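You operate a simulated robot arm through the tools that you are given. There is no shell and no other tool.

You run a simulated robot arm. Do the job below in one go: nothing can be reset, and whatever is moved stays where it is left.

Task
Kick-start the cold motorcycle engine and take the choke off once it is warm.
Fine: fuel tap and ignition on, choke on before it fires; leave it running.
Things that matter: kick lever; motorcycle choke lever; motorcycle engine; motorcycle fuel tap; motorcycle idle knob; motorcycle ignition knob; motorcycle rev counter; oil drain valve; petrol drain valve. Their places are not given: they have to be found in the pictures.

The check looks at the end state, three seconds after you hand in, the way a careful person would. Anything else that was tipped, shoved, dropped, spilled or broken makes it a failure.

Robot
A 6-joint arm with a two-finger gripper, fixed in place. Base frame: the origin is at the foot of the arm, x ahead of it, y to its left, z up; the work surface is at about z = 0.76. Readings come in m, degrees, newtons and seconds.
Its first joint turns from -166.0 to 166.0 degrees. Payload 3.43 kg.
Tool frame: the origin (TCP) lies between the finger pads and is the grasp point; the fingertips stand 0.02 m ahead of it; z points along the fingers, y is the line along which they close. The gripper opens to 0.19 m. The gripper's body begins 0.248 m behind the TCP.
Orientation is that of the tool frame in the base frame, as [roll, pitch, yaw] about the fixed x, y, z axes, in that order (R = Rz(yaw) Ry(pitch) Rx(roll)). With the fingers straight down and closing along the base's y, the tool's x points along the base's -x, its y along +y and its z along -z.

Tools
- The arm moves only by the tool move_arm. Its argument "targets" is a list of rows, each a list of 3 entries, a list of its own where there are three numbers: the turn, a rotation vector about the tool's x, y, z in units of 5 degrees (1.0 is 5 degrees), then the shift along the tool's x, y, z in units of 30 mm (1.0 is 30 mm), then the closure in counts, from 0 (fully open) to 255 (shut). In form: [[[wx, wy, wz], [dx, dy, dz], jaw], ...]. A call has 1 to 20 rows; each row shifts and turns the commanded pose from where the row before left it, along the tool's axes as they then stand. A call with a number of a shift or a turn outside -1 to 1 is refused whole. Rows are played at 5 a second. More than 0.05 m and 8.6 degrees between two rows, or a gripper value outside its range, and nothing of the call is played. Where a pose cannot be reached the arm comes as near as it can. A force on the tool above 90 N (or 10 N above the force at the start of the call, whichever is more), or a blocked arm, ends the call early, and 0.2 s more pass. Each finger travels about 0.153 m/s and halts on what it meets, pressing with about 21 N; the grip force reading is that of the motor and also rises with nothing between the fingers. The clock runs only during rows and for 0.2 s after the last one: add rows that do not move to give the fingers time. It gives the time, the measured TCP pose, the force on the tool (base axes), the opening and the grip force at its end, in the units of the frame above (readings bear some noise), with the torque about the TCP (base axes, N m) and any sound that the robot's microphone picked up.
- Cameras (640 x 400 px; columns grow to the right, rows downward): "scene" is fixed at [0.0521, -0.4979, 1.6282]; the picture's right is [-0.42, -0.91, 0.00], its down [-0.60, 0.27, -0.75] and it looks along [0.68, -0.31, -0.66] (base axes); focal length 214 px, centre (320, 200). "wrist" rides on the gripper at [0.07, -0.008, -0.288] in the tool frame; the picture's right is [0.12, 0.99, 0.00], its down [-0.96, 0.12, -0.25] and it looks along [-0.25, 0.03, 0.97] (tool axes); focal length 261 px, centre (320, 200).
- snapshot(camera): a new picture of that camera. It takes no simulated time.
- raise_lower(by): slides the trunk up (or, below 0, down) by that many m; the arm rides with it, the base frame stays. It gives what a move gives, with no picture.
- pixel_to_xyz(camera, pixels): for up to 12 pixels [column, row] of the newest picture of that camera ("zoom" is the newest enlarged one), the place [x, y, z] in the base frame of the surface seen there, good to about 0.002 m. It takes no simulated time.
- zoom(camera, box): a new picture of the part [left, top, right, bottom] of that camera's present view, enlarged. It takes no simulated time.
- sign_off(): hands the job in; it is judged then, once.

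Open the gripper and draw the arm clear of the work before you hand the job in, unless the task says otherwise.

The tools are called after ">>>" by a JSON object that holds its "fn" and its "kwargs". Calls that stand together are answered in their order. move_arm: Moves the arm, as the interface text tells. Its arguments: {"type":"object","properties":{"targets":{"type":"array"}},"required":["targets"]} The other tools are called the same way: raise_lower (by) slides the trunk up or down; snapshot (camera) takes a picture; pixel_to_xyz (camera, pixels) gives the place of the surface under pixels of a picture; zoom (camera, box) takes an enlarged picture of a part of a camera's view; sign_off () hands the job in.

At the start:

```text
time_s: 0.0
eef_pos: [0.2945, -0.509, 1.4643]
ee_rot: [-180.0, 0.0, 179.9]
ft_force: [-0.2, -0.2, 0.4]
torque: [-0.06, -0.01, -0.05]
grip_width: 0.1901
grip_force: 0.1
trunk travel left (down, up): [-0.3, 0.14]
```

scene: 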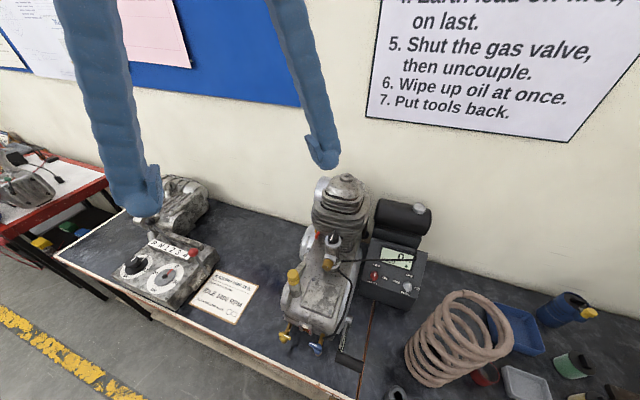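
wrist: 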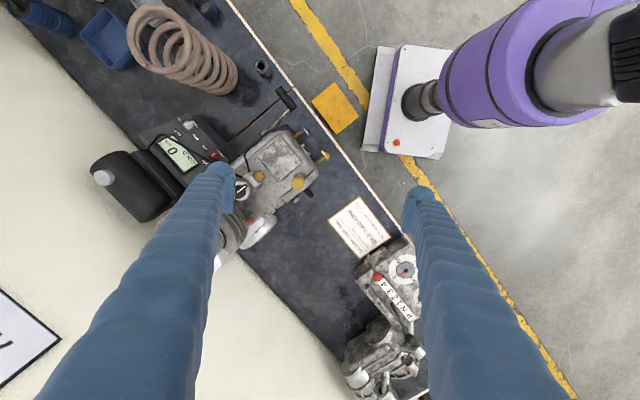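

The scene shows an engine around pixel (325,260) with a control box at (395,270) and a placard at (225,297). I'll enlarge these parts to identify the controls.

>>> {"fn": "zoom", "kwargs": {"camera": "scene", "box": [260, 160, 440, 380]}}

>>> {"fn": "zoom", "kwargs": {"camera": "scene", "box": [180, 260, 270, 330]}}

>>> {"fn": "zoom", "kwargs": {"camera": "wrist", "box": [90, 80, 350, 280]}}

>>> {"fn": "zoom", "kwargs": {"camera": "wrist", "box": [320, 190, 400, 260]}}

```text
1.82 times, centred on (350, 270) of scene
```

zoom: 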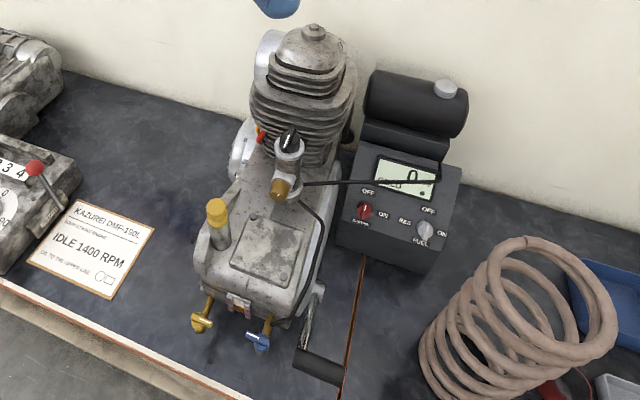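

```text
5.71 times, centred on (225, 295) of scene
```

zoom: 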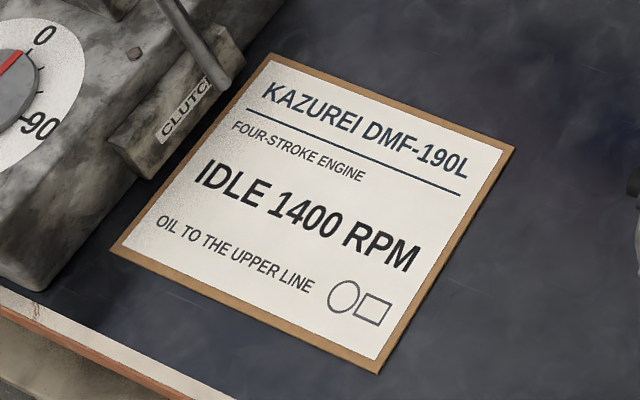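

```text
2.00 times, centred on (220, 180) of wrist
```

zoom: 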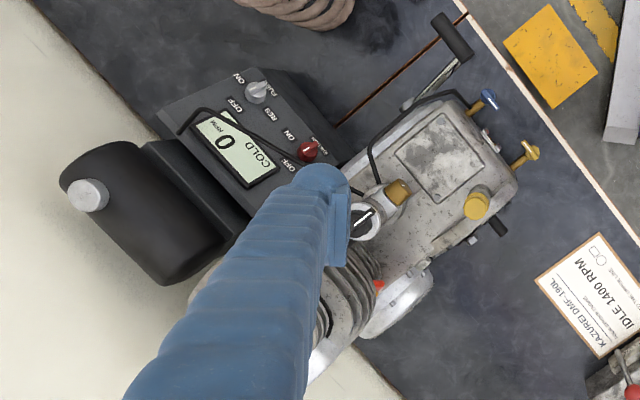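

```text
5.71 times, centred on (360, 225) of wrist
```

zoom: 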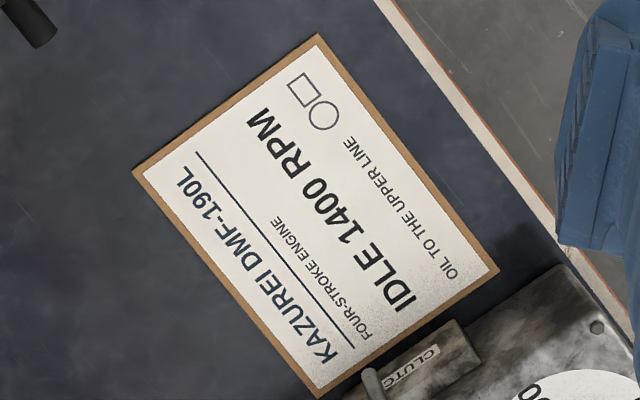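

The box display reads "0 RPM COLD" with a red OFF/ON knob and a silver OFF/RES/ON fuel knob; I look closer at each control.

>>> {"fn": "zoom", "kwargs": {"camera": "scene", "box": [355, 235, 435, 300]}}

>>> {"fn": "zoom", "kwargs": {"camera": "scene", "box": [300, 210, 360, 280]}}

>>> {"fn": "zoom", "kwargs": {"camera": "scene", "box": [265, 290, 375, 385]}}

>>> {"fn": "zoom", "kwargs": {"camera": "wrist", "box": [220, 150, 310, 240]}}

>>> {"fn": "zoom", "kwargs": {"camera": "wrist", "box": [150, 110, 240, 180]}}

```text
6.15 times, centred on (395, 268) of scene
```

zoom: 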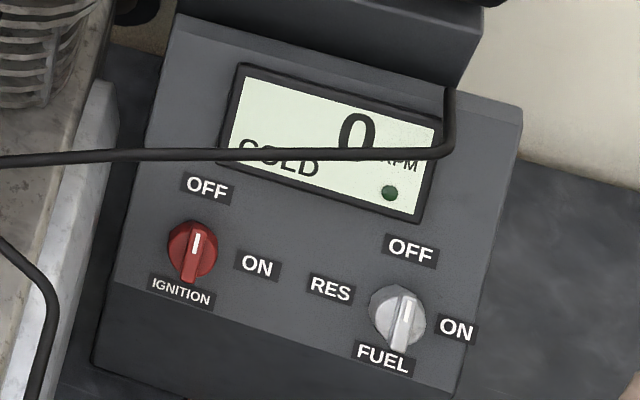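

```text
5.71 times, centred on (330, 245) of scene
```

zoom: 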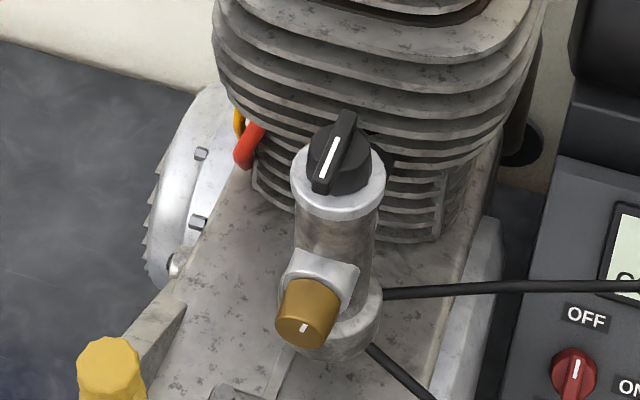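

```text
4.21 times, centred on (320, 338) of scene
```

zoom: 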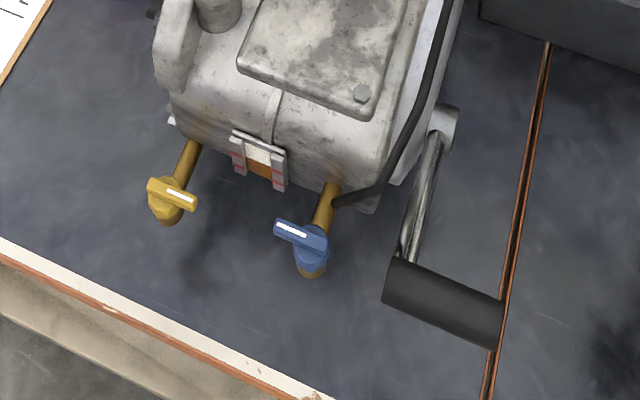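

```text
4.44 times, centred on (265, 195) of wrist
```

zoom: 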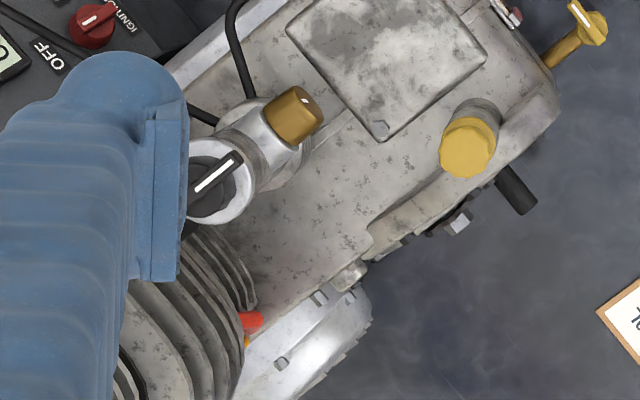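

```text
5.71 times, centred on (195, 145) of wrist
```

zoom: 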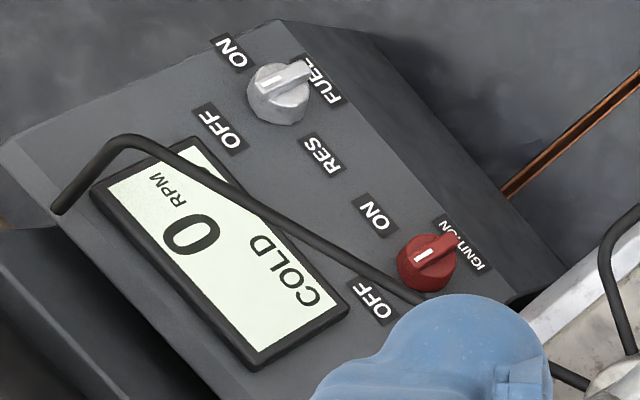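

I take positions of the main parts seen in the scene camera: panel knobs, carburettor top and brass knob, drain valves, kick lever, red lever, yellow cap.

>>> {"fn": "snapshot", "kwargs": {"camera": "scene"}}

>>> {"fn": "pixel_to_xyz", "kwargs": {"camera": "scene", "pixels": [[374, 276], [406, 287], [333, 240], [328, 265], [317, 230], [294, 275], [293, 333], [315, 345], [342, 358], [358, 366], [343, 325], [347, 180]]}}

>>> {"fn": "pixel_to_xyz", "kwargs": {"camera": "scene", "pixels": [[388, 262], [413, 265], [362, 290], [415, 305], [405, 205], [420, 210], [300, 310], [340, 310], [325, 300], [440, 360], [360, 390], [398, 250]]}}

```text
taken
```

scene: 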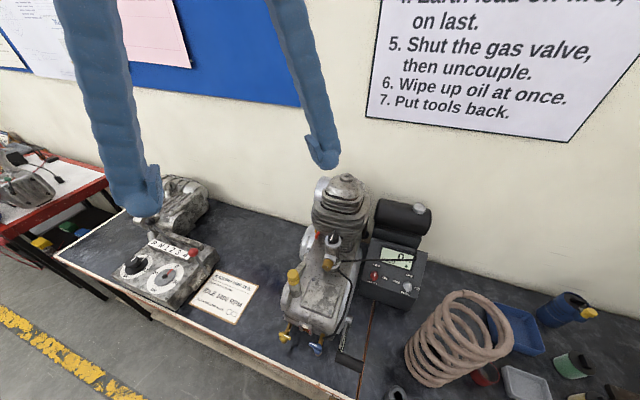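

```text
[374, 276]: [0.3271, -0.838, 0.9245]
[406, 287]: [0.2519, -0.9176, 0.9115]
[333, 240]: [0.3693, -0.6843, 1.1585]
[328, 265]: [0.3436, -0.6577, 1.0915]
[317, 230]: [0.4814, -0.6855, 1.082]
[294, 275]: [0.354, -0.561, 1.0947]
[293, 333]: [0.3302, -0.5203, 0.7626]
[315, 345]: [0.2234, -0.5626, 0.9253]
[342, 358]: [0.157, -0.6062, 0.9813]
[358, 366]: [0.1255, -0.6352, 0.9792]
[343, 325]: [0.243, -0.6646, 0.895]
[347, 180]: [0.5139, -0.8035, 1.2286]
```

```text
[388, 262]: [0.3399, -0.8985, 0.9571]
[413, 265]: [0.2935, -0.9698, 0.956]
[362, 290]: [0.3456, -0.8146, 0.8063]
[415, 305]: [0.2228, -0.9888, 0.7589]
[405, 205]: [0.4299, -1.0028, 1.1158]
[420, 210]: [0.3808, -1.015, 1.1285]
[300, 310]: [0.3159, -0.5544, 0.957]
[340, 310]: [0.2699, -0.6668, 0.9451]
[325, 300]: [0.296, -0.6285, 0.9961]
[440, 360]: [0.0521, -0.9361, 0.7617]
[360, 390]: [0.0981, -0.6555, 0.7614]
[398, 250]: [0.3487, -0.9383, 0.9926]
```

The display knobs sit near (0.33,-0.84,0.92) and (0.25,-0.92,0.91), the kick pedal near (0.14,-0.62,0.98). I close the gripper in free air so the fingers block less of the wrist view, then look again.

>>> {"fn": "move_arm", "kwargs": {"targets": [[[0, 0, 0], [0, 0, 0], 255], [[0, 0, 0], [0, 0, 0], 255], [[0, 0, 0], [0, 0, 0], 255], [[0, 0, 0], [0, 0, 0], 255]]}}

>>> {"fn": "snapshot", "kwargs": {"camera": "wrist"}}

```text
time_s: 1.0
eef_pos: [0.2963, -0.5091, 1.465]
ee_rot: [180.0, 0.0, 180.0]
ft_force: [-0.6, 0.3, -0.2]
torque: [0.02, -0.02, 0.0]
grip_width: 0.0
grip_force: 20.7
trunk travel left (down, up): [-0.3, 0.14]
```

```text
taken
```

wrist: 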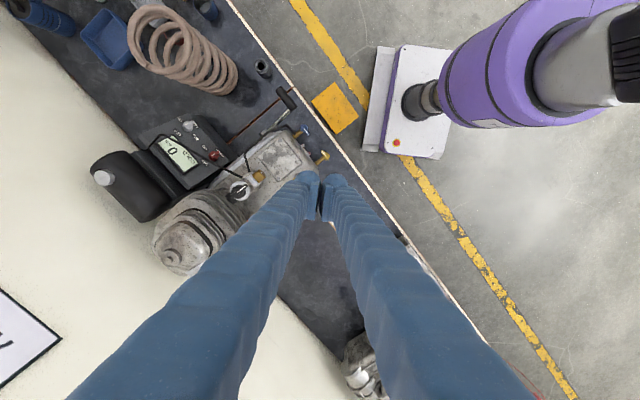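

The wrist view now shows the engine clear at (240,190). I enlarge the carburettor area, panel and front valves.

>>> {"fn": "zoom", "kwargs": {"camera": "wrist", "box": [200, 150, 300, 230]}}

>>> {"fn": "zoom", "kwargs": {"camera": "wrist", "box": [250, 75, 340, 175]}}

>>> {"fn": "zoom", "kwargs": {"camera": "wrist", "box": [150, 105, 240, 180]}}

```text
5.00 times, centred on (250, 190) of wrist
```

zoom: 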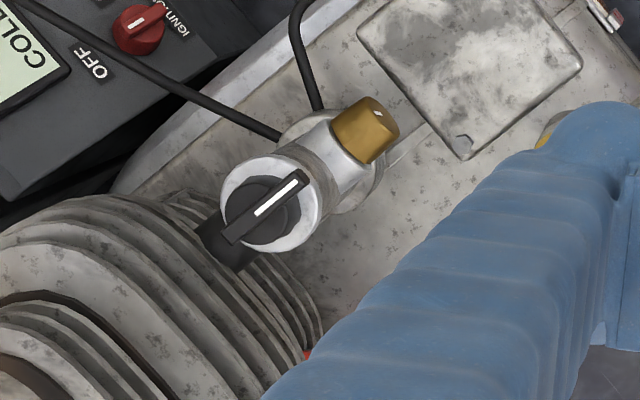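

```text
4.00 times, centred on (295, 125) of wrist
```

zoom: 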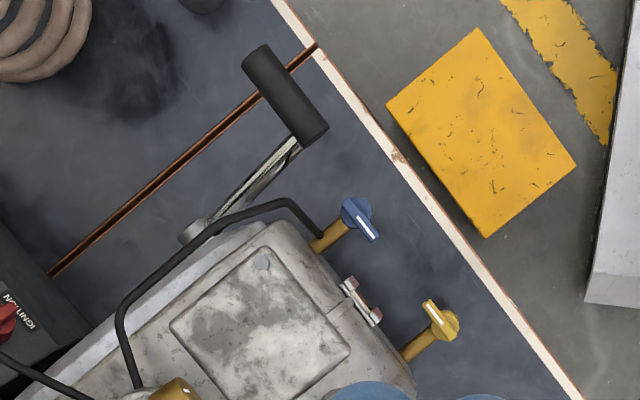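

```text
5.33 times, centred on (195, 142) of wrist
```

zoom: 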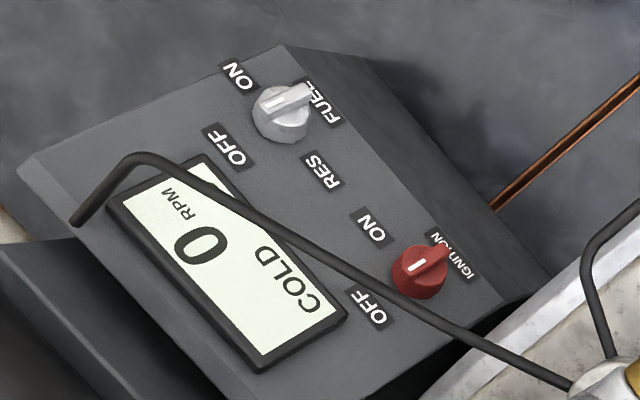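

The black bar-knob with white mark at wrist (250,190) sits on the carburettor, the brass knob beside it at (272,175). I get their places from the wrist picture.

>>> {"fn": "zoom", "kwargs": {"camera": "wrist", "box": [200, 150, 300, 230]}}

>>> {"fn": "pixel_to_xyz", "kwargs": {"camera": "zoom", "pixels": [[300, 178], [265, 207], [230, 240], [280, 240], [225, 190], [300, 235], [365, 130], [380, 113], [345, 145], [310, 290], [310, 350], [330, 180]]}}

>>> {"fn": "zoom", "kwargs": {"camera": "wrist", "box": [250, 75, 340, 175]}}

>>> {"fn": "pixel_to_xyz", "kwargs": {"camera": "zoom", "pixels": [[255, 60], [285, 95], [315, 130], [285, 155], [240, 205], [195, 232], [355, 210], [375, 235], [430, 305], [450, 335], [340, 235], [365, 300]]}}

>>> {"fn": "zoom", "kwargs": {"camera": "wrist", "box": [150, 105, 240, 180]}}

>>> {"fn": "pixel_to_xyz", "kwargs": {"camera": "zoom", "pixels": [[270, 103], [305, 90], [285, 98], [410, 268], [440, 250], [425, 258], [230, 145], [370, 305], [320, 170], [370, 225], [238, 75], [450, 350]]}}

```text
5.00 times, centred on (250, 190) of wrist
```

zoom: 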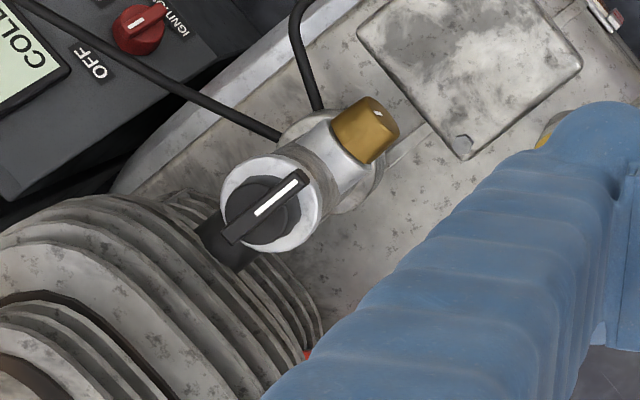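

```text
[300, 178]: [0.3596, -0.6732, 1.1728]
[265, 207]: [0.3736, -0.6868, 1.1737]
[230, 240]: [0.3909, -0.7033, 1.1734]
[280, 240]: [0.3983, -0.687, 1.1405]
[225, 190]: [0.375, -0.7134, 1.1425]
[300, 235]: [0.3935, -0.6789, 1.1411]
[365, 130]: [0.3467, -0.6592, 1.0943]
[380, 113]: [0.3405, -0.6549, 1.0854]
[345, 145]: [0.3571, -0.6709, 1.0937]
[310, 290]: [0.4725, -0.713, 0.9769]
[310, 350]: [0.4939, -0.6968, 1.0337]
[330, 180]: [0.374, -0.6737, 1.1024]
```

```text
4.00 times, centred on (295, 125) of wrist
```

zoom: 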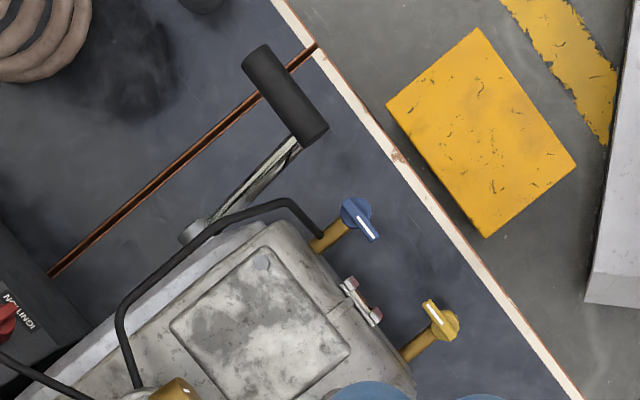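

```text
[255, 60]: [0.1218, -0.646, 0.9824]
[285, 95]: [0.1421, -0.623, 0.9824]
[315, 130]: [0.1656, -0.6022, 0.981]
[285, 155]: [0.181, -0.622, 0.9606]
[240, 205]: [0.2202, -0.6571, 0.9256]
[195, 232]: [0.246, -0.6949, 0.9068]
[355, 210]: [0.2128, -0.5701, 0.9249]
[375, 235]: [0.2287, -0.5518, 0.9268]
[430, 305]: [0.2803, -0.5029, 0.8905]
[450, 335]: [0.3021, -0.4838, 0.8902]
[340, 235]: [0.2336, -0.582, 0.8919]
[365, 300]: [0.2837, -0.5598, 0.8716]
```

```text
5.33 times, centred on (195, 142) of wrist
```

zoom: 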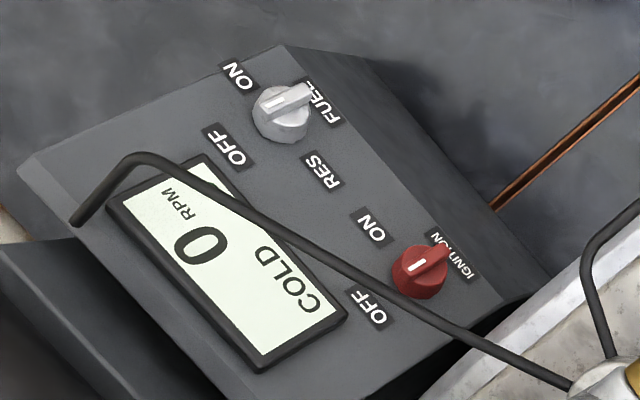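

```text
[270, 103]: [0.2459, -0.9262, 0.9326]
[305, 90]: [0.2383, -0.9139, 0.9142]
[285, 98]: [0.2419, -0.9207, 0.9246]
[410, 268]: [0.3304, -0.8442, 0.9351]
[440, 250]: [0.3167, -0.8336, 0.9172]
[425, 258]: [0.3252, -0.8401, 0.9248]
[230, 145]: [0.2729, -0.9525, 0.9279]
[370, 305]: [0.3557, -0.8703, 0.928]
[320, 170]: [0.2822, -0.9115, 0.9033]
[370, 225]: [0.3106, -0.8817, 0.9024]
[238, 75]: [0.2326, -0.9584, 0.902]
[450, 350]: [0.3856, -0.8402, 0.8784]
```

The panel is tilted about 45° with both knob bars pointing up to OFF. I check the black hose that crosses over the panel, and the engine's surroundings, for clearance.

>>> {"fn": "pixel_to_xyz", "kwargs": {"camera": "zoom", "pixels": [[75, 215], [130, 160], [200, 193], [265, 237], [340, 283], [400, 318], [450, 338], [510, 365], [565, 385], [20, 170], [270, 50], [545, 295]]}}

>>> {"fn": "pixel_to_xyz", "kwargs": {"camera": "wrist", "pixels": [[102, 178], [140, 200], [115, 155], [175, 255], [200, 200], [215, 225], [300, 175], [262, 67], [160, 20], [230, 85], [180, 180], [320, 130]]}}

```text
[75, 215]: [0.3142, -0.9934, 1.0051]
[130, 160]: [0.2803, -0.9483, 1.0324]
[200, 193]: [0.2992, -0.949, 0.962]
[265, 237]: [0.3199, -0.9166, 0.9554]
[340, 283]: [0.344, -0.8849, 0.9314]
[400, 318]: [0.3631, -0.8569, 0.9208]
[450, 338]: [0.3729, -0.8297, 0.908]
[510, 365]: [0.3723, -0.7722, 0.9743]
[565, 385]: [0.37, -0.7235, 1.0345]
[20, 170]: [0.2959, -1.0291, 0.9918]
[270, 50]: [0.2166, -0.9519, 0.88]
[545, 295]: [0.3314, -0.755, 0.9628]
```

```text
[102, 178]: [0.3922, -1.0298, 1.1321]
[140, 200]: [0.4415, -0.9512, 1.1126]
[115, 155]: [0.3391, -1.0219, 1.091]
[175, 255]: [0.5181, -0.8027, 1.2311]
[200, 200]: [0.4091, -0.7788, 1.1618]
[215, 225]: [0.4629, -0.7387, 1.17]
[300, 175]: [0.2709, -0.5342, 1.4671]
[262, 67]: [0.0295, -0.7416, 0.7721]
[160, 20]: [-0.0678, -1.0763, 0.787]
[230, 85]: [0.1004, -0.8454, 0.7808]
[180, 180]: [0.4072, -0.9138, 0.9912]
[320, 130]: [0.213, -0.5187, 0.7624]
```

The hose runs at about z=1.03, directly above the ignition knob but about 75 mm off the panel-normal approach line, so a 45° tilted approach is clear. I yaw the tool 45° and tilt it 45° in free air so the fingers point square at the panel.

>>> {"fn": "move_arm", "kwargs": {"targets": [[[0, 0, 1], [0, 0, 0], 188], [[0, 0, 1], [0, 0, 0], 188], [[0, 0, 1], [0, 0, 0], 188], [[0, 0, 1], [0, 0, 0], 188], [[0, 0, 1], [0, 0, 0], 188], [[0, 0, 1], [0, 0, 0], 188], [[0, 0, 1], [0, 0, 0], 188], [[0, 0, 1], [0, 0, 0], 188], [[0, 0, 1], [0, 0, 0], 188], [[0, -1, 0], [0, 0, 0], 188], [[0, -1, 0], [0, 0, 0], 188], [[0, -1, 0], [0, 0, 0], 188], [[0, -1, 0], [0, 0, 0], 188], [[0, -1, 0], [0, 0, 0], 188], [[0, -1, 0], [0, 0, 0], 188], [[0, -1, 0], [0, 0, 0], 188], [[0, -1, 0], [0, 0, 0], 188], [[0, -1, 0], [0, 0, 0], 188]]}}

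>>> {"fn": "snapshot", "kwargs": {"camera": "wrist"}}

>>> {"fn": "snapshot", "kwargs": {"camera": "scene"}}

```text
time_s: 4.9
eef_pos: [0.298, -0.5242, 1.3869]
ee_rot: [174.4, 38.1, 131.1]
ft_force: [1.1, -0.7, 0.3]
torque: [0.03, 0.02, -0.02]
grip_width: 0.0499
grip_force: 0.0
trunk travel left (down, up): [-0.3, 0.14]
stopped in row 18: the arm was blocked; the commanded pose is now the measured one
```

```text
taken
```

wrist: 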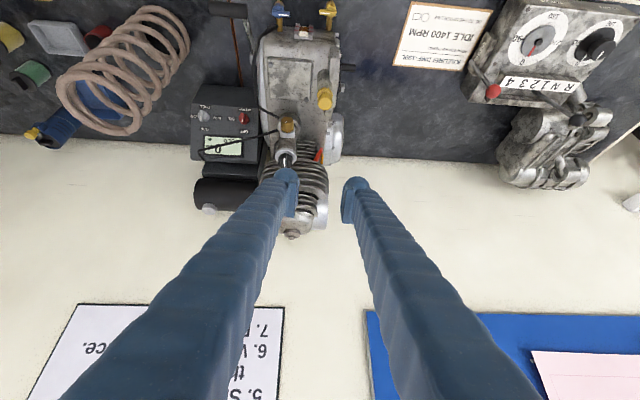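

```text
taken
```

scene: 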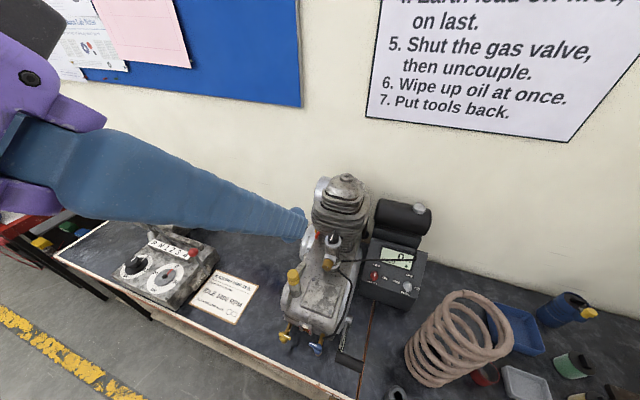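

The arm ran into its reach limit while tilting that high (TCP now at (0.298,-0.524,1.387), tilt about 38°). I move out and down towards a point in front of the panel, about 0.17 m off the fuel knob, where reach is better.

>>> {"fn": "move_arm", "kwargs": {"targets": [[[0, 0, 0], [0.18, -0.94, 0.78], 188], [[0, 0, 0], [0.18, -0.94, 0.78], 188], [[0, 0, 0], [0.18, -0.94, 0.78], 188], [[0, 0, 0], [0.18, -0.94, 0.78], 188], [[0, 0, 0], [0.18, -0.94, 0.78], 188], [[0, 0, 0], [0.18, -0.94, 0.78], 188], [[0, 0, 0], [0.18, -0.94, 0.78], 188], [[0, 0, 0], [0.18, -0.94, 0.78], 188], [[0, 0, 0], [0.18, -0.94, 0.78], 188], [[0, 0, 0], [0.18, -0.94, 0.78], 188], [[0, 0, 0], [0.18, -0.94, 0.78], 188], [[0, 0, 0], [0.18, -0.94, 0.78], 188]]}}

>>> {"fn": "snapshot", "kwargs": {"camera": "wrist"}}

>>> {"fn": "snapshot", "kwargs": {"camera": "scene"}}

```text
time_s: 7.5
eef_pos: [0.1585, -0.8345, 1.0978]
ee_rot: [174.1, 38.0, 130.9]
ft_force: [4.6, 3.1, -3.8]
torque: [0.18, -0.35, 0.03]
grip_width: 0.0459
grip_force: 0.1
trunk travel left (down, up): [-0.3, 0.14]
```

```text
taken
```

wrist: 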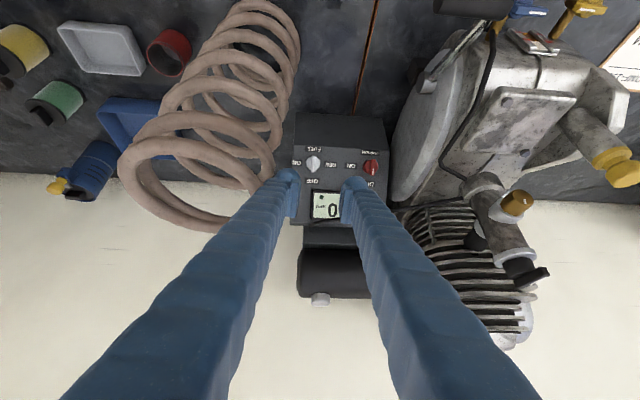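

```text
taken
```

scene: 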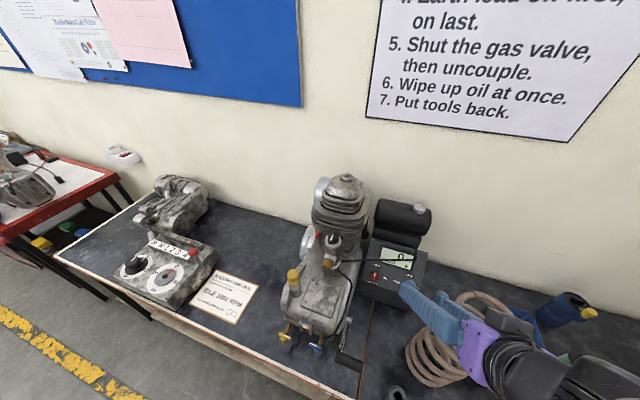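

Force reads about 6 N and the opening shrank slightly, so the left finger may be near the coil spring at wrist (230,150). I check the coil's place and re-read the force with one still row.

>>> {"fn": "pixel_to_xyz", "kwargs": {"camera": "wrist", "pixels": [[150, 140], [140, 180], [250, 165], [245, 185], [225, 140], [265, 20], [295, 60], [200, 215], [283, 180], [270, 130], [215, 170], [130, 160]]}}

>>> {"fn": "move_arm", "kwargs": {"targets": [[[0, 0, 0], [0, 0, 0], 188]]}}

>>> {"fn": "zoom", "kwargs": {"camera": "scene", "box": [370, 230, 570, 400]}}

>>> {"fn": "zoom", "kwargs": {"camera": "wrist", "box": [230, 90, 410, 230]}}

```text
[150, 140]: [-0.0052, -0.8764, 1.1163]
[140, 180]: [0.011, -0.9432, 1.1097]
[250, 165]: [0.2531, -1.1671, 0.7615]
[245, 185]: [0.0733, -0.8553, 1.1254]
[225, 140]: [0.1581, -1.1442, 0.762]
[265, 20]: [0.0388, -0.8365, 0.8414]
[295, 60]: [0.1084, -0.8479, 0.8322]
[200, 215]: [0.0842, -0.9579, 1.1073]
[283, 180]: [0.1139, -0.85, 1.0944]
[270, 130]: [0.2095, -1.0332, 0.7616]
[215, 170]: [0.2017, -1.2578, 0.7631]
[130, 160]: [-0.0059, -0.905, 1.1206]
```

```text
time_s: 7.9
eef_pos: [0.1606, -0.8322, 1.0991]
ee_rot: [174.4, 38.2, 131.1]
ft_force: [5.8, 5.4, 0.9]
torque: [0.02, -0.06, -0.15]
grip_width: 0.0455
grip_force: 0.1
trunk travel left (down, up): [-0.3, 0.14]
```

```text
2.35 times, centred on (470, 315) of scene
```

zoom: 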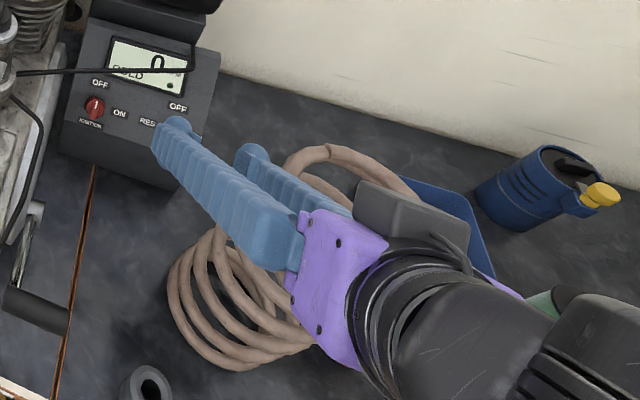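

```text
2.86 times, centred on (320, 160) of wrist
```

zoom: 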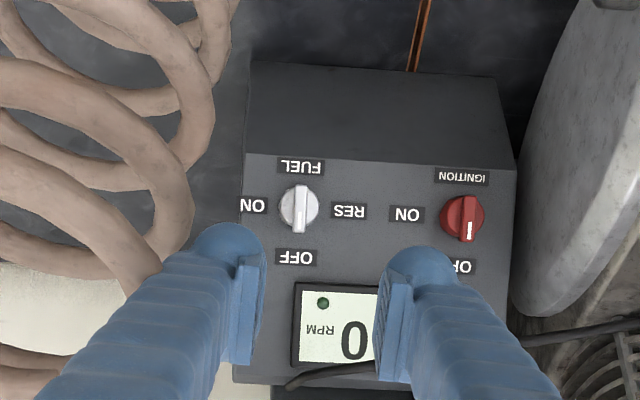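

The finger is pressing sideways on the coil's top ring (force about +x+y, ~8 N; coil ring at z≈1.11 near (0.08,-0.9)). I back off away from it along tool +y and slightly up at once.

>>> {"fn": "move_arm", "kwargs": {"targets": [[[0, 0, 0], [0, 0.6, -0.3], 188], [[0, 0, 0], [0, 1, -0.3], 188], [[0, 0, 0], [0, 1, -0.3], 188], [[0, 0, 0], [0, 0, 0], 188]]}}

>>> {"fn": "snapshot", "kwargs": {"camera": "scene"}}

>>> {"fn": "snapshot", "kwargs": {"camera": "wrist"}}

```text
time_s: 8.9
eef_pos: [0.2005, -0.7685, 1.1274]
ee_rot: [174.3, 38.1, 131.1]
ft_force: [-0.5, -0.4, 0.2]
torque: [0.03, 0.02, -0.03]
grip_width: 0.0499
grip_force: 0.1
trunk travel left (down, up): [-0.3, 0.14]
```

```text
taken
```

scene: 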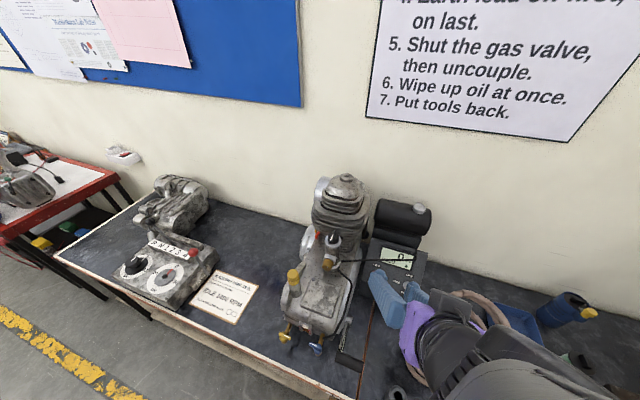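

```text
taken
```

wrist: 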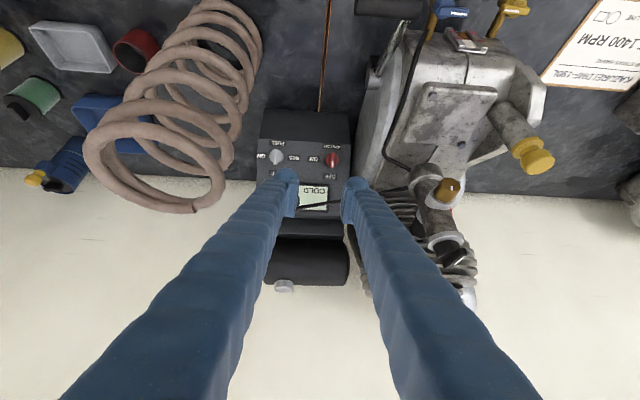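

Contact is gone (force ≈0, width 0.05). I map the coil accurately from this picture, whose top ring spans (85,150)-(235,210).

>>> {"fn": "zoom", "kwargs": {"camera": "wrist", "box": [70, 0, 290, 220]}}

>>> {"fn": "pixel_to_xyz", "kwargs": {"camera": "wrist", "pixels": [[90, 155], [100, 180], [160, 207], [210, 205], [223, 180], [230, 160], [225, 140], [243, 120], [250, 90], [260, 60], [235, 10], [150, 105]]}}

```text
1.82 times, centred on (180, 110) of wrist
```

zoom: 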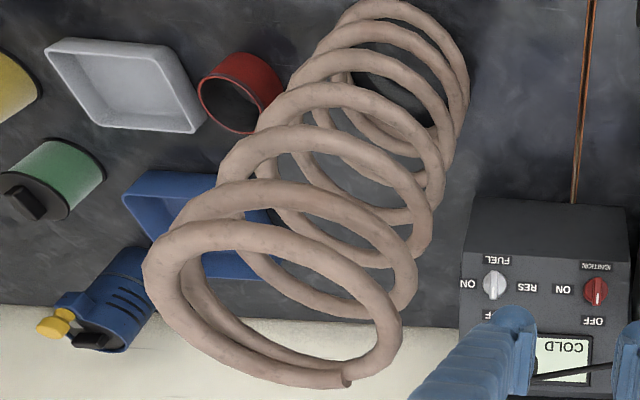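

```text
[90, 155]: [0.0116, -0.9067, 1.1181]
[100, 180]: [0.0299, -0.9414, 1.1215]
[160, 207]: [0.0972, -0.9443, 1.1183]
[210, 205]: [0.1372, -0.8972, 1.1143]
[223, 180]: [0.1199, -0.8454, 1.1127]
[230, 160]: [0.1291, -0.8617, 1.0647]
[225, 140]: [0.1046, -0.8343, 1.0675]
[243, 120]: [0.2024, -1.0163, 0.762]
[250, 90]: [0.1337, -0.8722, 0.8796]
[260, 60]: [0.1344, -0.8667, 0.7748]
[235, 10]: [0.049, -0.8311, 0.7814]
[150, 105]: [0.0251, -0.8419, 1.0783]
```

The coil stands at about centre (0.075,-0.885), radius 0.07, top z≈1.125, unmoved; I must keep the gripper body off it. The ignition knob is further from it, so I start there: I square the tool to the panel and go to a point 80 mm off the ignition handle.

>>> {"fn": "move_arm", "kwargs": {"targets": [[[0.3, -0.67, -0.33], [0, 0, 0], 208], [[0.3, -0.67, -0.33], [0, 0, 0], 208], [[0, 0, 0], [0.253, 0.207, 0.883], 208], [[0, 0, 0], [0.253, 0.207, 0.883], 208], [[0, 0, 0], [0.253, 0.207, 0.883], 208], [[0, 0, 0], [0.253, 0.207, 0.883], 208], [[0, 0, 0], [0.253, 0.207, 0.883], 208], [[0, 0, 0], [0.253, 0.207, 0.883], 208], [[0, 0, 0], [0, 0, 0], 208]]}}

>>> {"fn": "snapshot", "kwargs": {"camera": "wrist"}}

>>> {"fn": "snapshot", "kwargs": {"camera": "scene"}}

```text
time_s: 10.9
eef_pos: [0.2845, -0.7985, 0.981]
ee_rot: [179.9, 45.0, 135.0]
ft_force: [-0.6, 0.2, -0.4]
torque: [0.02, -0.01, 0.04]
grip_width: 0.0351
grip_force: 0.0
trunk travel left (down, up): [-0.3, 0.14]
```

```text
taken
```

wrist: 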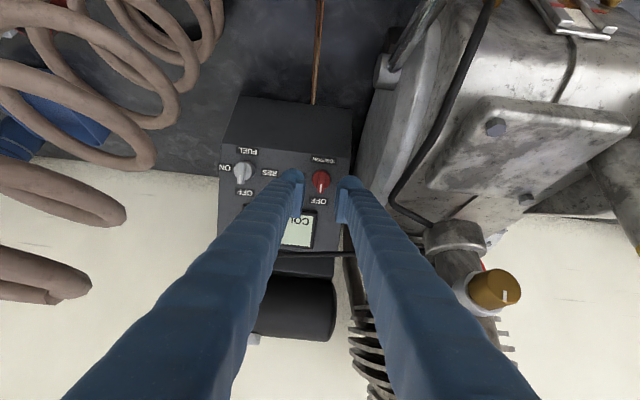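

```text
taken
```

scene: 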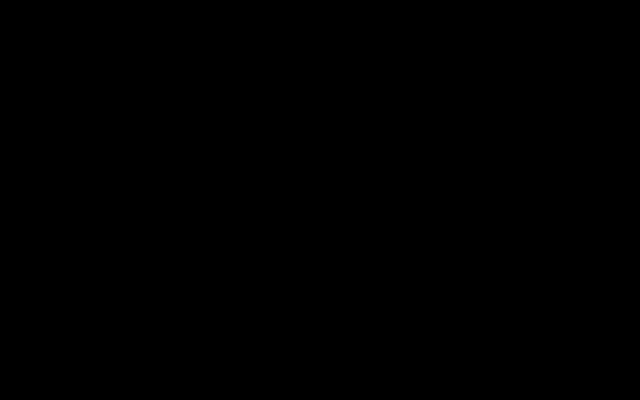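

Pose reached exactly (pitch 45°, yaw 135°); the scene camera is hidden by the arm. I enlarge the wrist view of the ignition knob at (320,180) to measure the handle.

>>> {"fn": "zoom", "kwargs": {"camera": "wrist", "box": [215, 130, 365, 225]}}

>>> {"fn": "pixel_to_xyz", "kwargs": {"camera": "zoom", "pixels": [[447, 190], [449, 200], [450, 215], [452, 230], [440, 215], [460, 215], [430, 195], [470, 195], [115, 165], [125, 195], [110, 150], [140, 180]]}}

```text
4.21 times, centred on (290, 178) of wrist
```

zoom: 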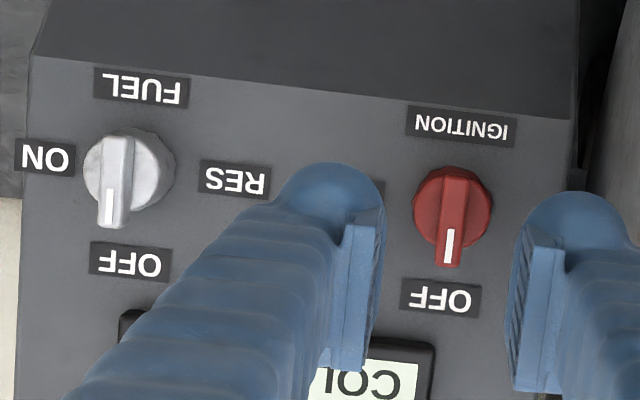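

```text
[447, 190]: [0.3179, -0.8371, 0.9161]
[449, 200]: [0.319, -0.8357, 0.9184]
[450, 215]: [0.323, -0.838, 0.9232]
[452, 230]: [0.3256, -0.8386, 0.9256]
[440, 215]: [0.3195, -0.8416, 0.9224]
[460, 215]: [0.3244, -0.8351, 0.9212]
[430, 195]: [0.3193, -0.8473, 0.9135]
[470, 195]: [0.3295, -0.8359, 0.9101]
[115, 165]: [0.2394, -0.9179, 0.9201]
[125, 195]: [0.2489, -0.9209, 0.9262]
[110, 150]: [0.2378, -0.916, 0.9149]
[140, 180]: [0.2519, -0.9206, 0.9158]
```

The ignition bar top is 10 mm proud of the knob body and the tool is centred on it within 1.5 mm. I advance 68 mm along the fingers so the tips straddle the bar, then close.

>>> {"fn": "move_arm", "kwargs": {"targets": [[[0, 0, 0], [0, -0.02, 0.8], 208], [[0, 0, 0], [0, -0.02, 0.8], 208], [[0, 0, 0], [0, -0.01, 0.68], 208], [[0, 0, 0], [0, 0, 0], 208]]}}

>>> {"fn": "zoom", "kwargs": {"camera": "wrist", "box": [215, 130, 415, 255]}}

```text
time_s: 11.9
eef_pos: [0.3181, -0.8345, 0.933]
ee_rot: [179.9, 44.9, 135.0]
ft_force: [0.9, -1.4, -0.1]
torque: [0.04, -0.01, 0.03]
grip_width: 0.0352
grip_force: 0.1
trunk travel left (down, up): [-0.3, 0.14]
```

```text
3.20 times, centred on (315, 192) of wrist
```

zoom: 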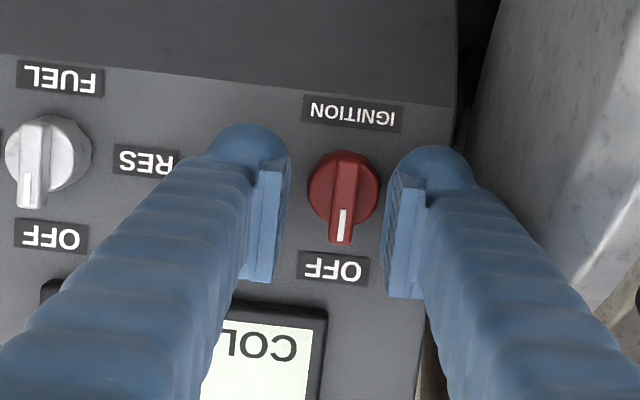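

The fingers straddle the red bar at zoom (343,205). I close on it.

>>> {"fn": "move_arm", "kwargs": {"targets": [[[0, 0, 0], [0, 0, 0], 255], [[0, 0, 0], [0, 0, 0], 255], [[0, 0, 0], [0, 0, 0], 255]]}}

>>> {"fn": "zoom", "kwargs": {"camera": "wrist", "box": [215, 130, 415, 255]}}

```text
time_s: 12.7
eef_pos: [0.3185, -0.831, 0.9351]
ee_rot: [179.9, 45.0, 135.2]
ft_force: [2.1, 23.2, 12.2]
torque: [0.03, -0.3, 0.18]
grip_width: 0.006
grip_force: 38.7
trunk travel left (down, up): [-0.3, 0.14]
```

```text
3.20 times, centred on (315, 192) of wrist
```

zoom: 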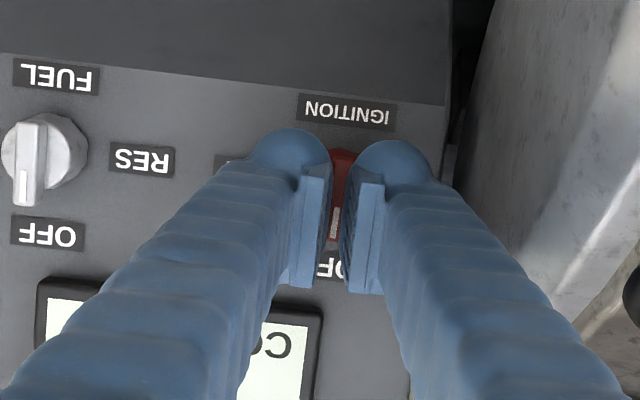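

Gripped at 6 mm width, but the reading shows about 18 N sideways and 19 N outward, so I shift the tool ~2.7 mm with the push and 2.5 mm out, then turn 30° clockwise (seen from the front) as a first test.

>>> {"fn": "move_arm", "kwargs": {"targets": [[[0, 0, 0], [0, 0.09, -0.08], 255], [[0, 0, 0.5], [0, 0, 0], 255], [[0, 0, 1], [0, 0, 0], 255], [[0, 0, 1], [0, 0, 0], 255], [[0, 0, 1], [0, 0, 0], 255], [[0, 0, 1], [0, 0, 0], 255], [[0, 0, 1], [0, 0, 0], 255]]}}

>>> {"fn": "zoom", "kwargs": {"camera": "wrist", "box": [215, 130, 415, 255]}}

```text
time_s: 14.3
eef_pos: [0.3158, -0.8292, 0.9359]
ee_rot: [154.9, 38.7, 98.5]
ft_force: [-19.7, -0.4, 10.3]
torque: [-0.47, 0.12, -0.36]
grip_width: 0.0001
grip_force: 34.3
trunk travel left (down, up): [-0.3, 0.14]
```

```text
3.20 times, centred on (315, 192) of wrist
```

zoom: 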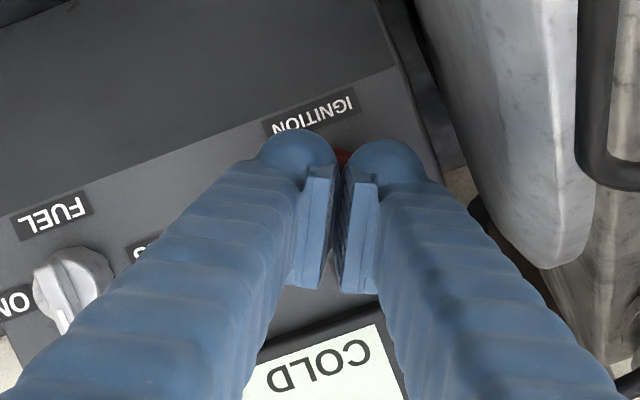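

The grip width went to 0, so the bar slipped out. I back straight off 50 mm, open, and look at the knob.

>>> {"fn": "move_arm", "kwargs": {"targets": [[[0, 0, 0], [0, 0, -0.5], 255], [[0, 0, 0], [0, 0, -0.6], 208], [[0, 0, 0], [0, 0, -0.6], 208], [[0, 0, 0], [0, 0, 0], 208]]}}

>>> {"fn": "snapshot", "kwargs": {"camera": "wrist"}}

>>> {"fn": "zoom", "kwargs": {"camera": "wrist", "box": [215, 130, 415, 255]}}

```text
time_s: 15.3
eef_pos: [0.2931, -0.8047, 0.9702]
ee_rot: [155.2, 38.7, 98.8]
ft_force: [-0.8, -1.1, 0.2]
torque: [-0.03, 0.03, -0.04]
grip_width: 0.0352
grip_force: 0.0
trunk travel left (down, up): [-0.3, 0.14]
```

```text
taken
```

wrist: 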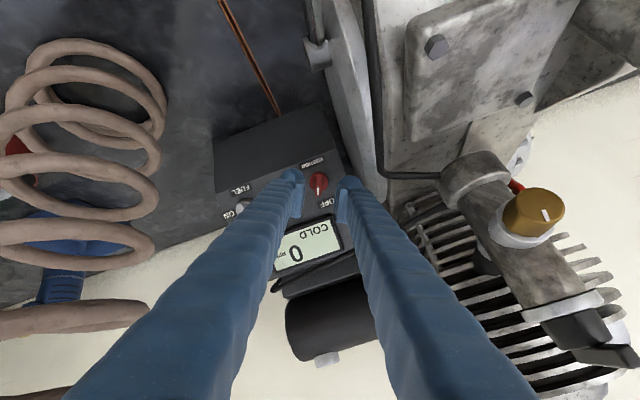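

```text
3.20 times, centred on (315, 192) of wrist
```

zoom: 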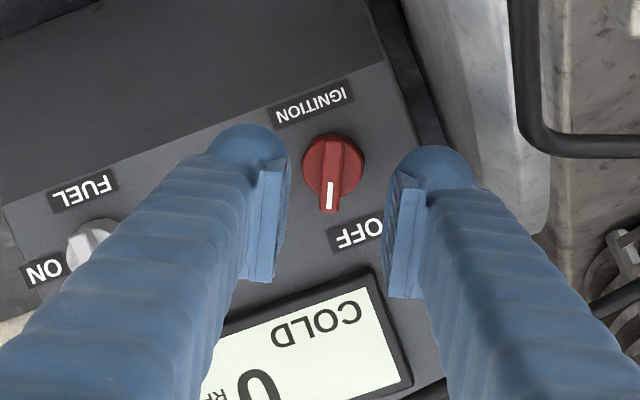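

The knob has turned about 23° towards ON and stays there. I zoom tightly on the bar to see its shape and check alignment.

>>> {"fn": "zoom", "kwargs": {"camera": "wrist", "box": [300, 165, 340, 205]}}

>>> {"fn": "pixel_to_xyz", "kwargs": {"camera": "zoom", "pixels": [[300, 100], [270, 200], [320, 100], [320, 150], [310, 200], [310, 260], [300, 280], [345, 180], [370, 180], [260, 160], [345, 230], [280, 240]]}}

```text
10.00 times, centred on (320, 185) of wrist
```

zoom: 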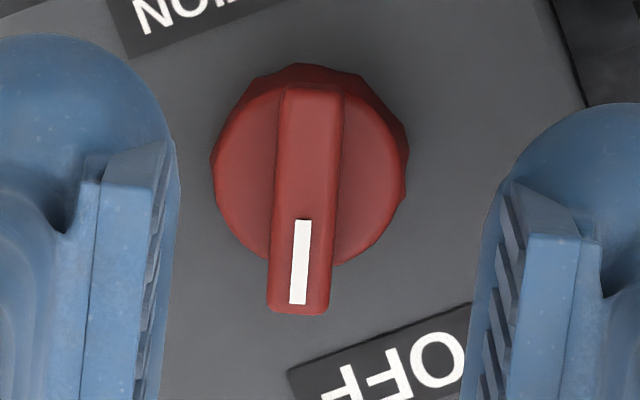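

```text
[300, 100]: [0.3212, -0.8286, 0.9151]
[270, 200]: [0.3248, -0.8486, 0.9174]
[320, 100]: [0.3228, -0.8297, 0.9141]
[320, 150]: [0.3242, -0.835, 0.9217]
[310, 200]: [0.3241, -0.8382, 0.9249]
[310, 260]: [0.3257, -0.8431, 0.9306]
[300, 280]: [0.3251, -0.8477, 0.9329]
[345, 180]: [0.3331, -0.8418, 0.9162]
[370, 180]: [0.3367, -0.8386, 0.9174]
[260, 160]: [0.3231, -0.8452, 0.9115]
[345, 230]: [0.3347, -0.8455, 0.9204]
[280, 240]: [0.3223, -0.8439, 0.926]
```

The bar top is 12 mm above the knob body, now turned 24°; the grip failed because only the chamfered tips held it. I'll go in again, narrow the gap to ~11 mm over the bar, press lightly down to the body, and only then close.

>>> {"fn": "move_arm", "kwargs": {"targets": [[[0, 0, -0.5], [0, 0, 0.58], 208], [[0, 0, 0], [0, 0, 0.58], 208], [[0, 0, 0], [0, 0, 0.58], 208], [[0, 0, 0], [0, 0, 0], 240], [[0, 0, 0], [0, 0, 0], 240]]}}

>>> {"fn": "zoom", "kwargs": {"camera": "wrist", "box": [290, 155, 350, 205]}}

```text
time_s: 16.5
eef_pos: [0.3193, -0.8297, 0.9346]
ee_rot: [157.0, 39.8, 101.7]
ft_force: [0.0, -0.2, -0.5]
torque: [0.02, 0.04, -0.02]
grip_width: 0.0111
grip_force: 0.0
trunk travel left (down, up): [-0.3, 0.14]
```

```text
8.00 times, centred on (320, 180) of wrist
```

zoom: 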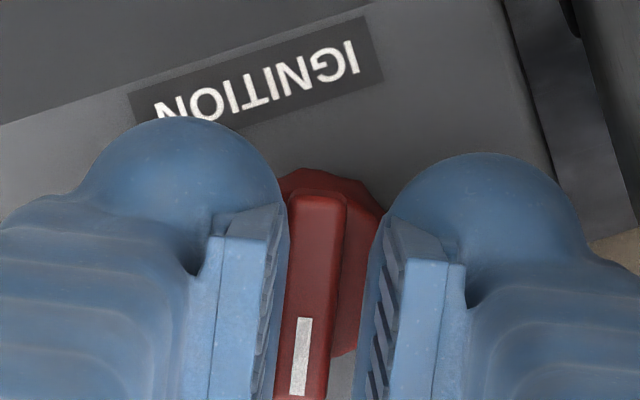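

The bar sits about 1.3 mm left of the gap centre. I shift -y 1.3 mm, press in 3 mm and check the force.

>>> {"fn": "move_arm", "kwargs": {"targets": [[[0, 0, 0], [0, -0.043, 0], 240], [[0, 0, 0], [0, 0, 0.1], 240], [[0, 0, 0], [0, 0, 0], 240]]}}

```text
time_s: 17.3
eef_pos: [0.3188, -0.8333, 0.9313]
ee_rot: [156.9, 39.8, 101.7]
ft_force: [0.9, 1.0, -0.7]
torque: [-0.02, 0.01, 0.02]
grip_width: 0.0111
grip_force: 0.0
trunk travel left (down, up): [-0.3, 0.14]
```

No contact yet (tip at n≈0.0624). I press in another 2 mm and then close.

>>> {"fn": "move_arm", "kwargs": {"targets": [[[0, 0, 0], [0, 0, 0.07], 240], [[0, 0, 0], [0, 0, 0], 255], [[0, 0, 0], [0, 0, 0], 255]]}}

```text
time_s: 18.1
eef_pos: [0.3191, -0.8347, 0.9302]
ee_rot: [157.0, 39.8, 101.7]
ft_force: [-3.1, 0.0, 0.2]
torque: [0.0, 0.05, -0.02]
grip_width: 0.0076
grip_force: 41.6
trunk travel left (down, up): [-0.3, 0.14]
```

Good grip now: width 7.6 mm, forces near zero. I turn 30° clockwise and check.

>>> {"fn": "move_arm", "kwargs": {"targets": [[[0, 0, 0.6], [0, 0, 0], 255], [[0, 0, 0.8], [0, 0, 0], 255], [[0, 0, 0.8], [0, 0, 0], 255], [[0, 0, 0.8], [0, 0, 0], 255], [[0, 0, 0.8], [0, 0, 0], 255], [[0, 0, 0.8], [0, 0, 0], 255], [[0, 0, 0.8], [0, 0, 0], 255], [[0, 0, 0.6], [0, 0, 0], 255]]}}

>>> {"fn": "zoom", "kwargs": {"camera": "wrist", "box": [270, 135, 370, 205]}}

```text
time_s: 19.9
eef_pos: [0.3173, -0.8348, 0.9298]
ee_rot: [140.7, 23.7, 71.3]
ft_force: [-23.2, -10.4, -4.1]
torque: [0.05, 0.23, 0.0]
grip_width: 0.0077
grip_force: 41.4
trunk travel left (down, up): [-0.3, 0.14]
```

```text
5.71 times, centred on (320, 170) of wrist
```

zoom: 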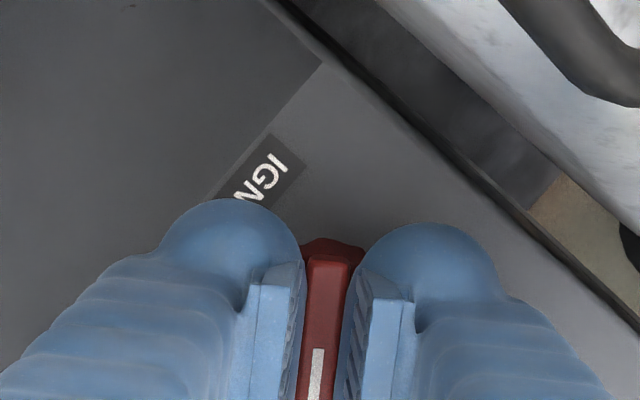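

The knob follows (tool now at 55°), with ~24 N of side load, so I shift about 3 mm with that load and turn the remaining 36°.

>>> {"fn": "move_arm", "kwargs": {"targets": [[[0, 0, 0.4], [-0.06, -0.1, 0], 255], [[0, 0, 0.8], [0, 0, 0], 255], [[0, 0, 0.8], [0, 0, 0], 255], [[0, 0, 0.8], [0, 0, 0], 255], [[0, 0, 0.8], [0, 0, 0], 255], [[0, 0, 0.8], [0, 0, 0], 255], [[0, 0, 0.8], [0, 0, 0], 255], [[0, 0, 0.8], [0, 0, 0], 255], [[0, 0, 0.8], [0, 0, 0], 255], [[0, 0, 0.4], [0, 0, 0], 255]]}}

>>> {"fn": "zoom", "kwargs": {"camera": "wrist", "box": [270, 135, 370, 205]}}

```text
time_s: 22.1
eef_pos: [0.3159, -0.8338, 0.928]
ee_rot: [135.2, -0.8, 44.4]
ft_force: [-18.7, 18.2, -7.7]
torque: [-0.18, 0.65, 0.3]
grip_width: 0.0072
grip_force: 41.1
trunk travel left (down, up): [-0.3, 0.14]
```

```text
5.71 times, centred on (320, 170) of wrist
```

zoom: 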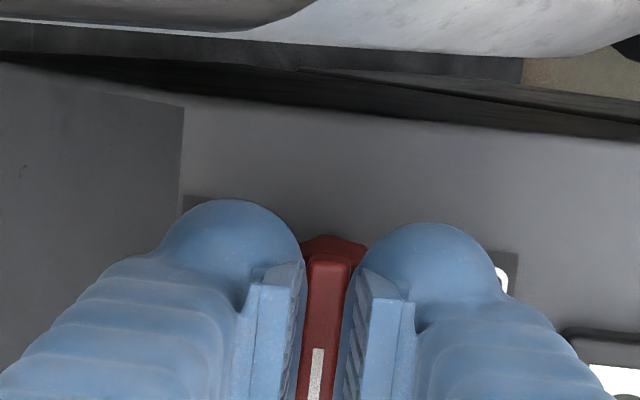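

The tool is at 90–91° with a small resisting torque, so the knob is at ON. I release and back off 60 mm.

>>> {"fn": "move_arm", "kwargs": {"targets": [[[0, 0, 0], [0, 0, 0], 215], [[0, 0, 0], [0, 0, 0], 215], [[0, 0, 0], [0, 0, -0.7], 215], [[0, 0, 0], [0, 0, -0.7], 215], [[0, 0, 0], [0, 0, -0.7], 215], [[0, 0, 0], [0, 0, 0], 215]]}}

>>> {"fn": "snapshot", "kwargs": {"camera": "wrist"}}

>>> {"fn": "zoom", "kwargs": {"camera": "wrist", "box": [220, 120, 420, 250]}}

```text
time_s: 23.5
eef_pos: [0.2867, -0.8043, 0.9744]
ee_rot: [135.1, -0.9, 44.4]
ft_force: [-0.6, -0.1, 0.8]
torque: [-0.01, -0.02, -0.03]
grip_width: 0.0297
grip_force: 0.1
trunk travel left (down, up): [-0.3, 0.14]
```

```text
taken
```

wrist: 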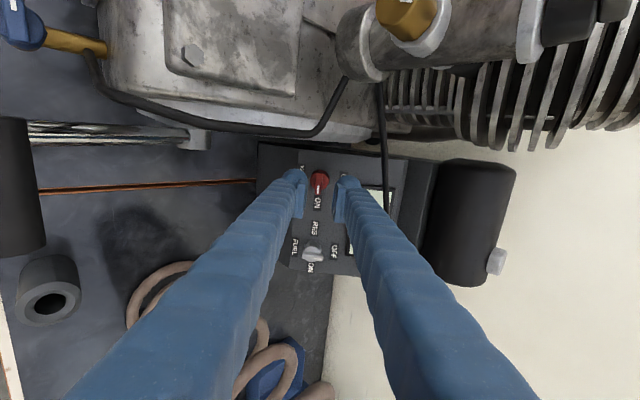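

```text
3.08 times, centred on (320, 185) of wrist
```

zoom: 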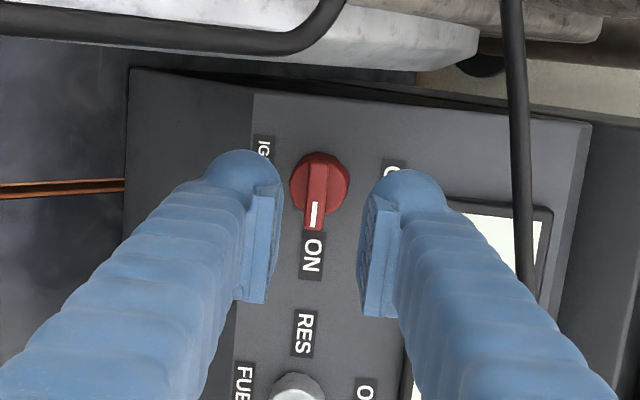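

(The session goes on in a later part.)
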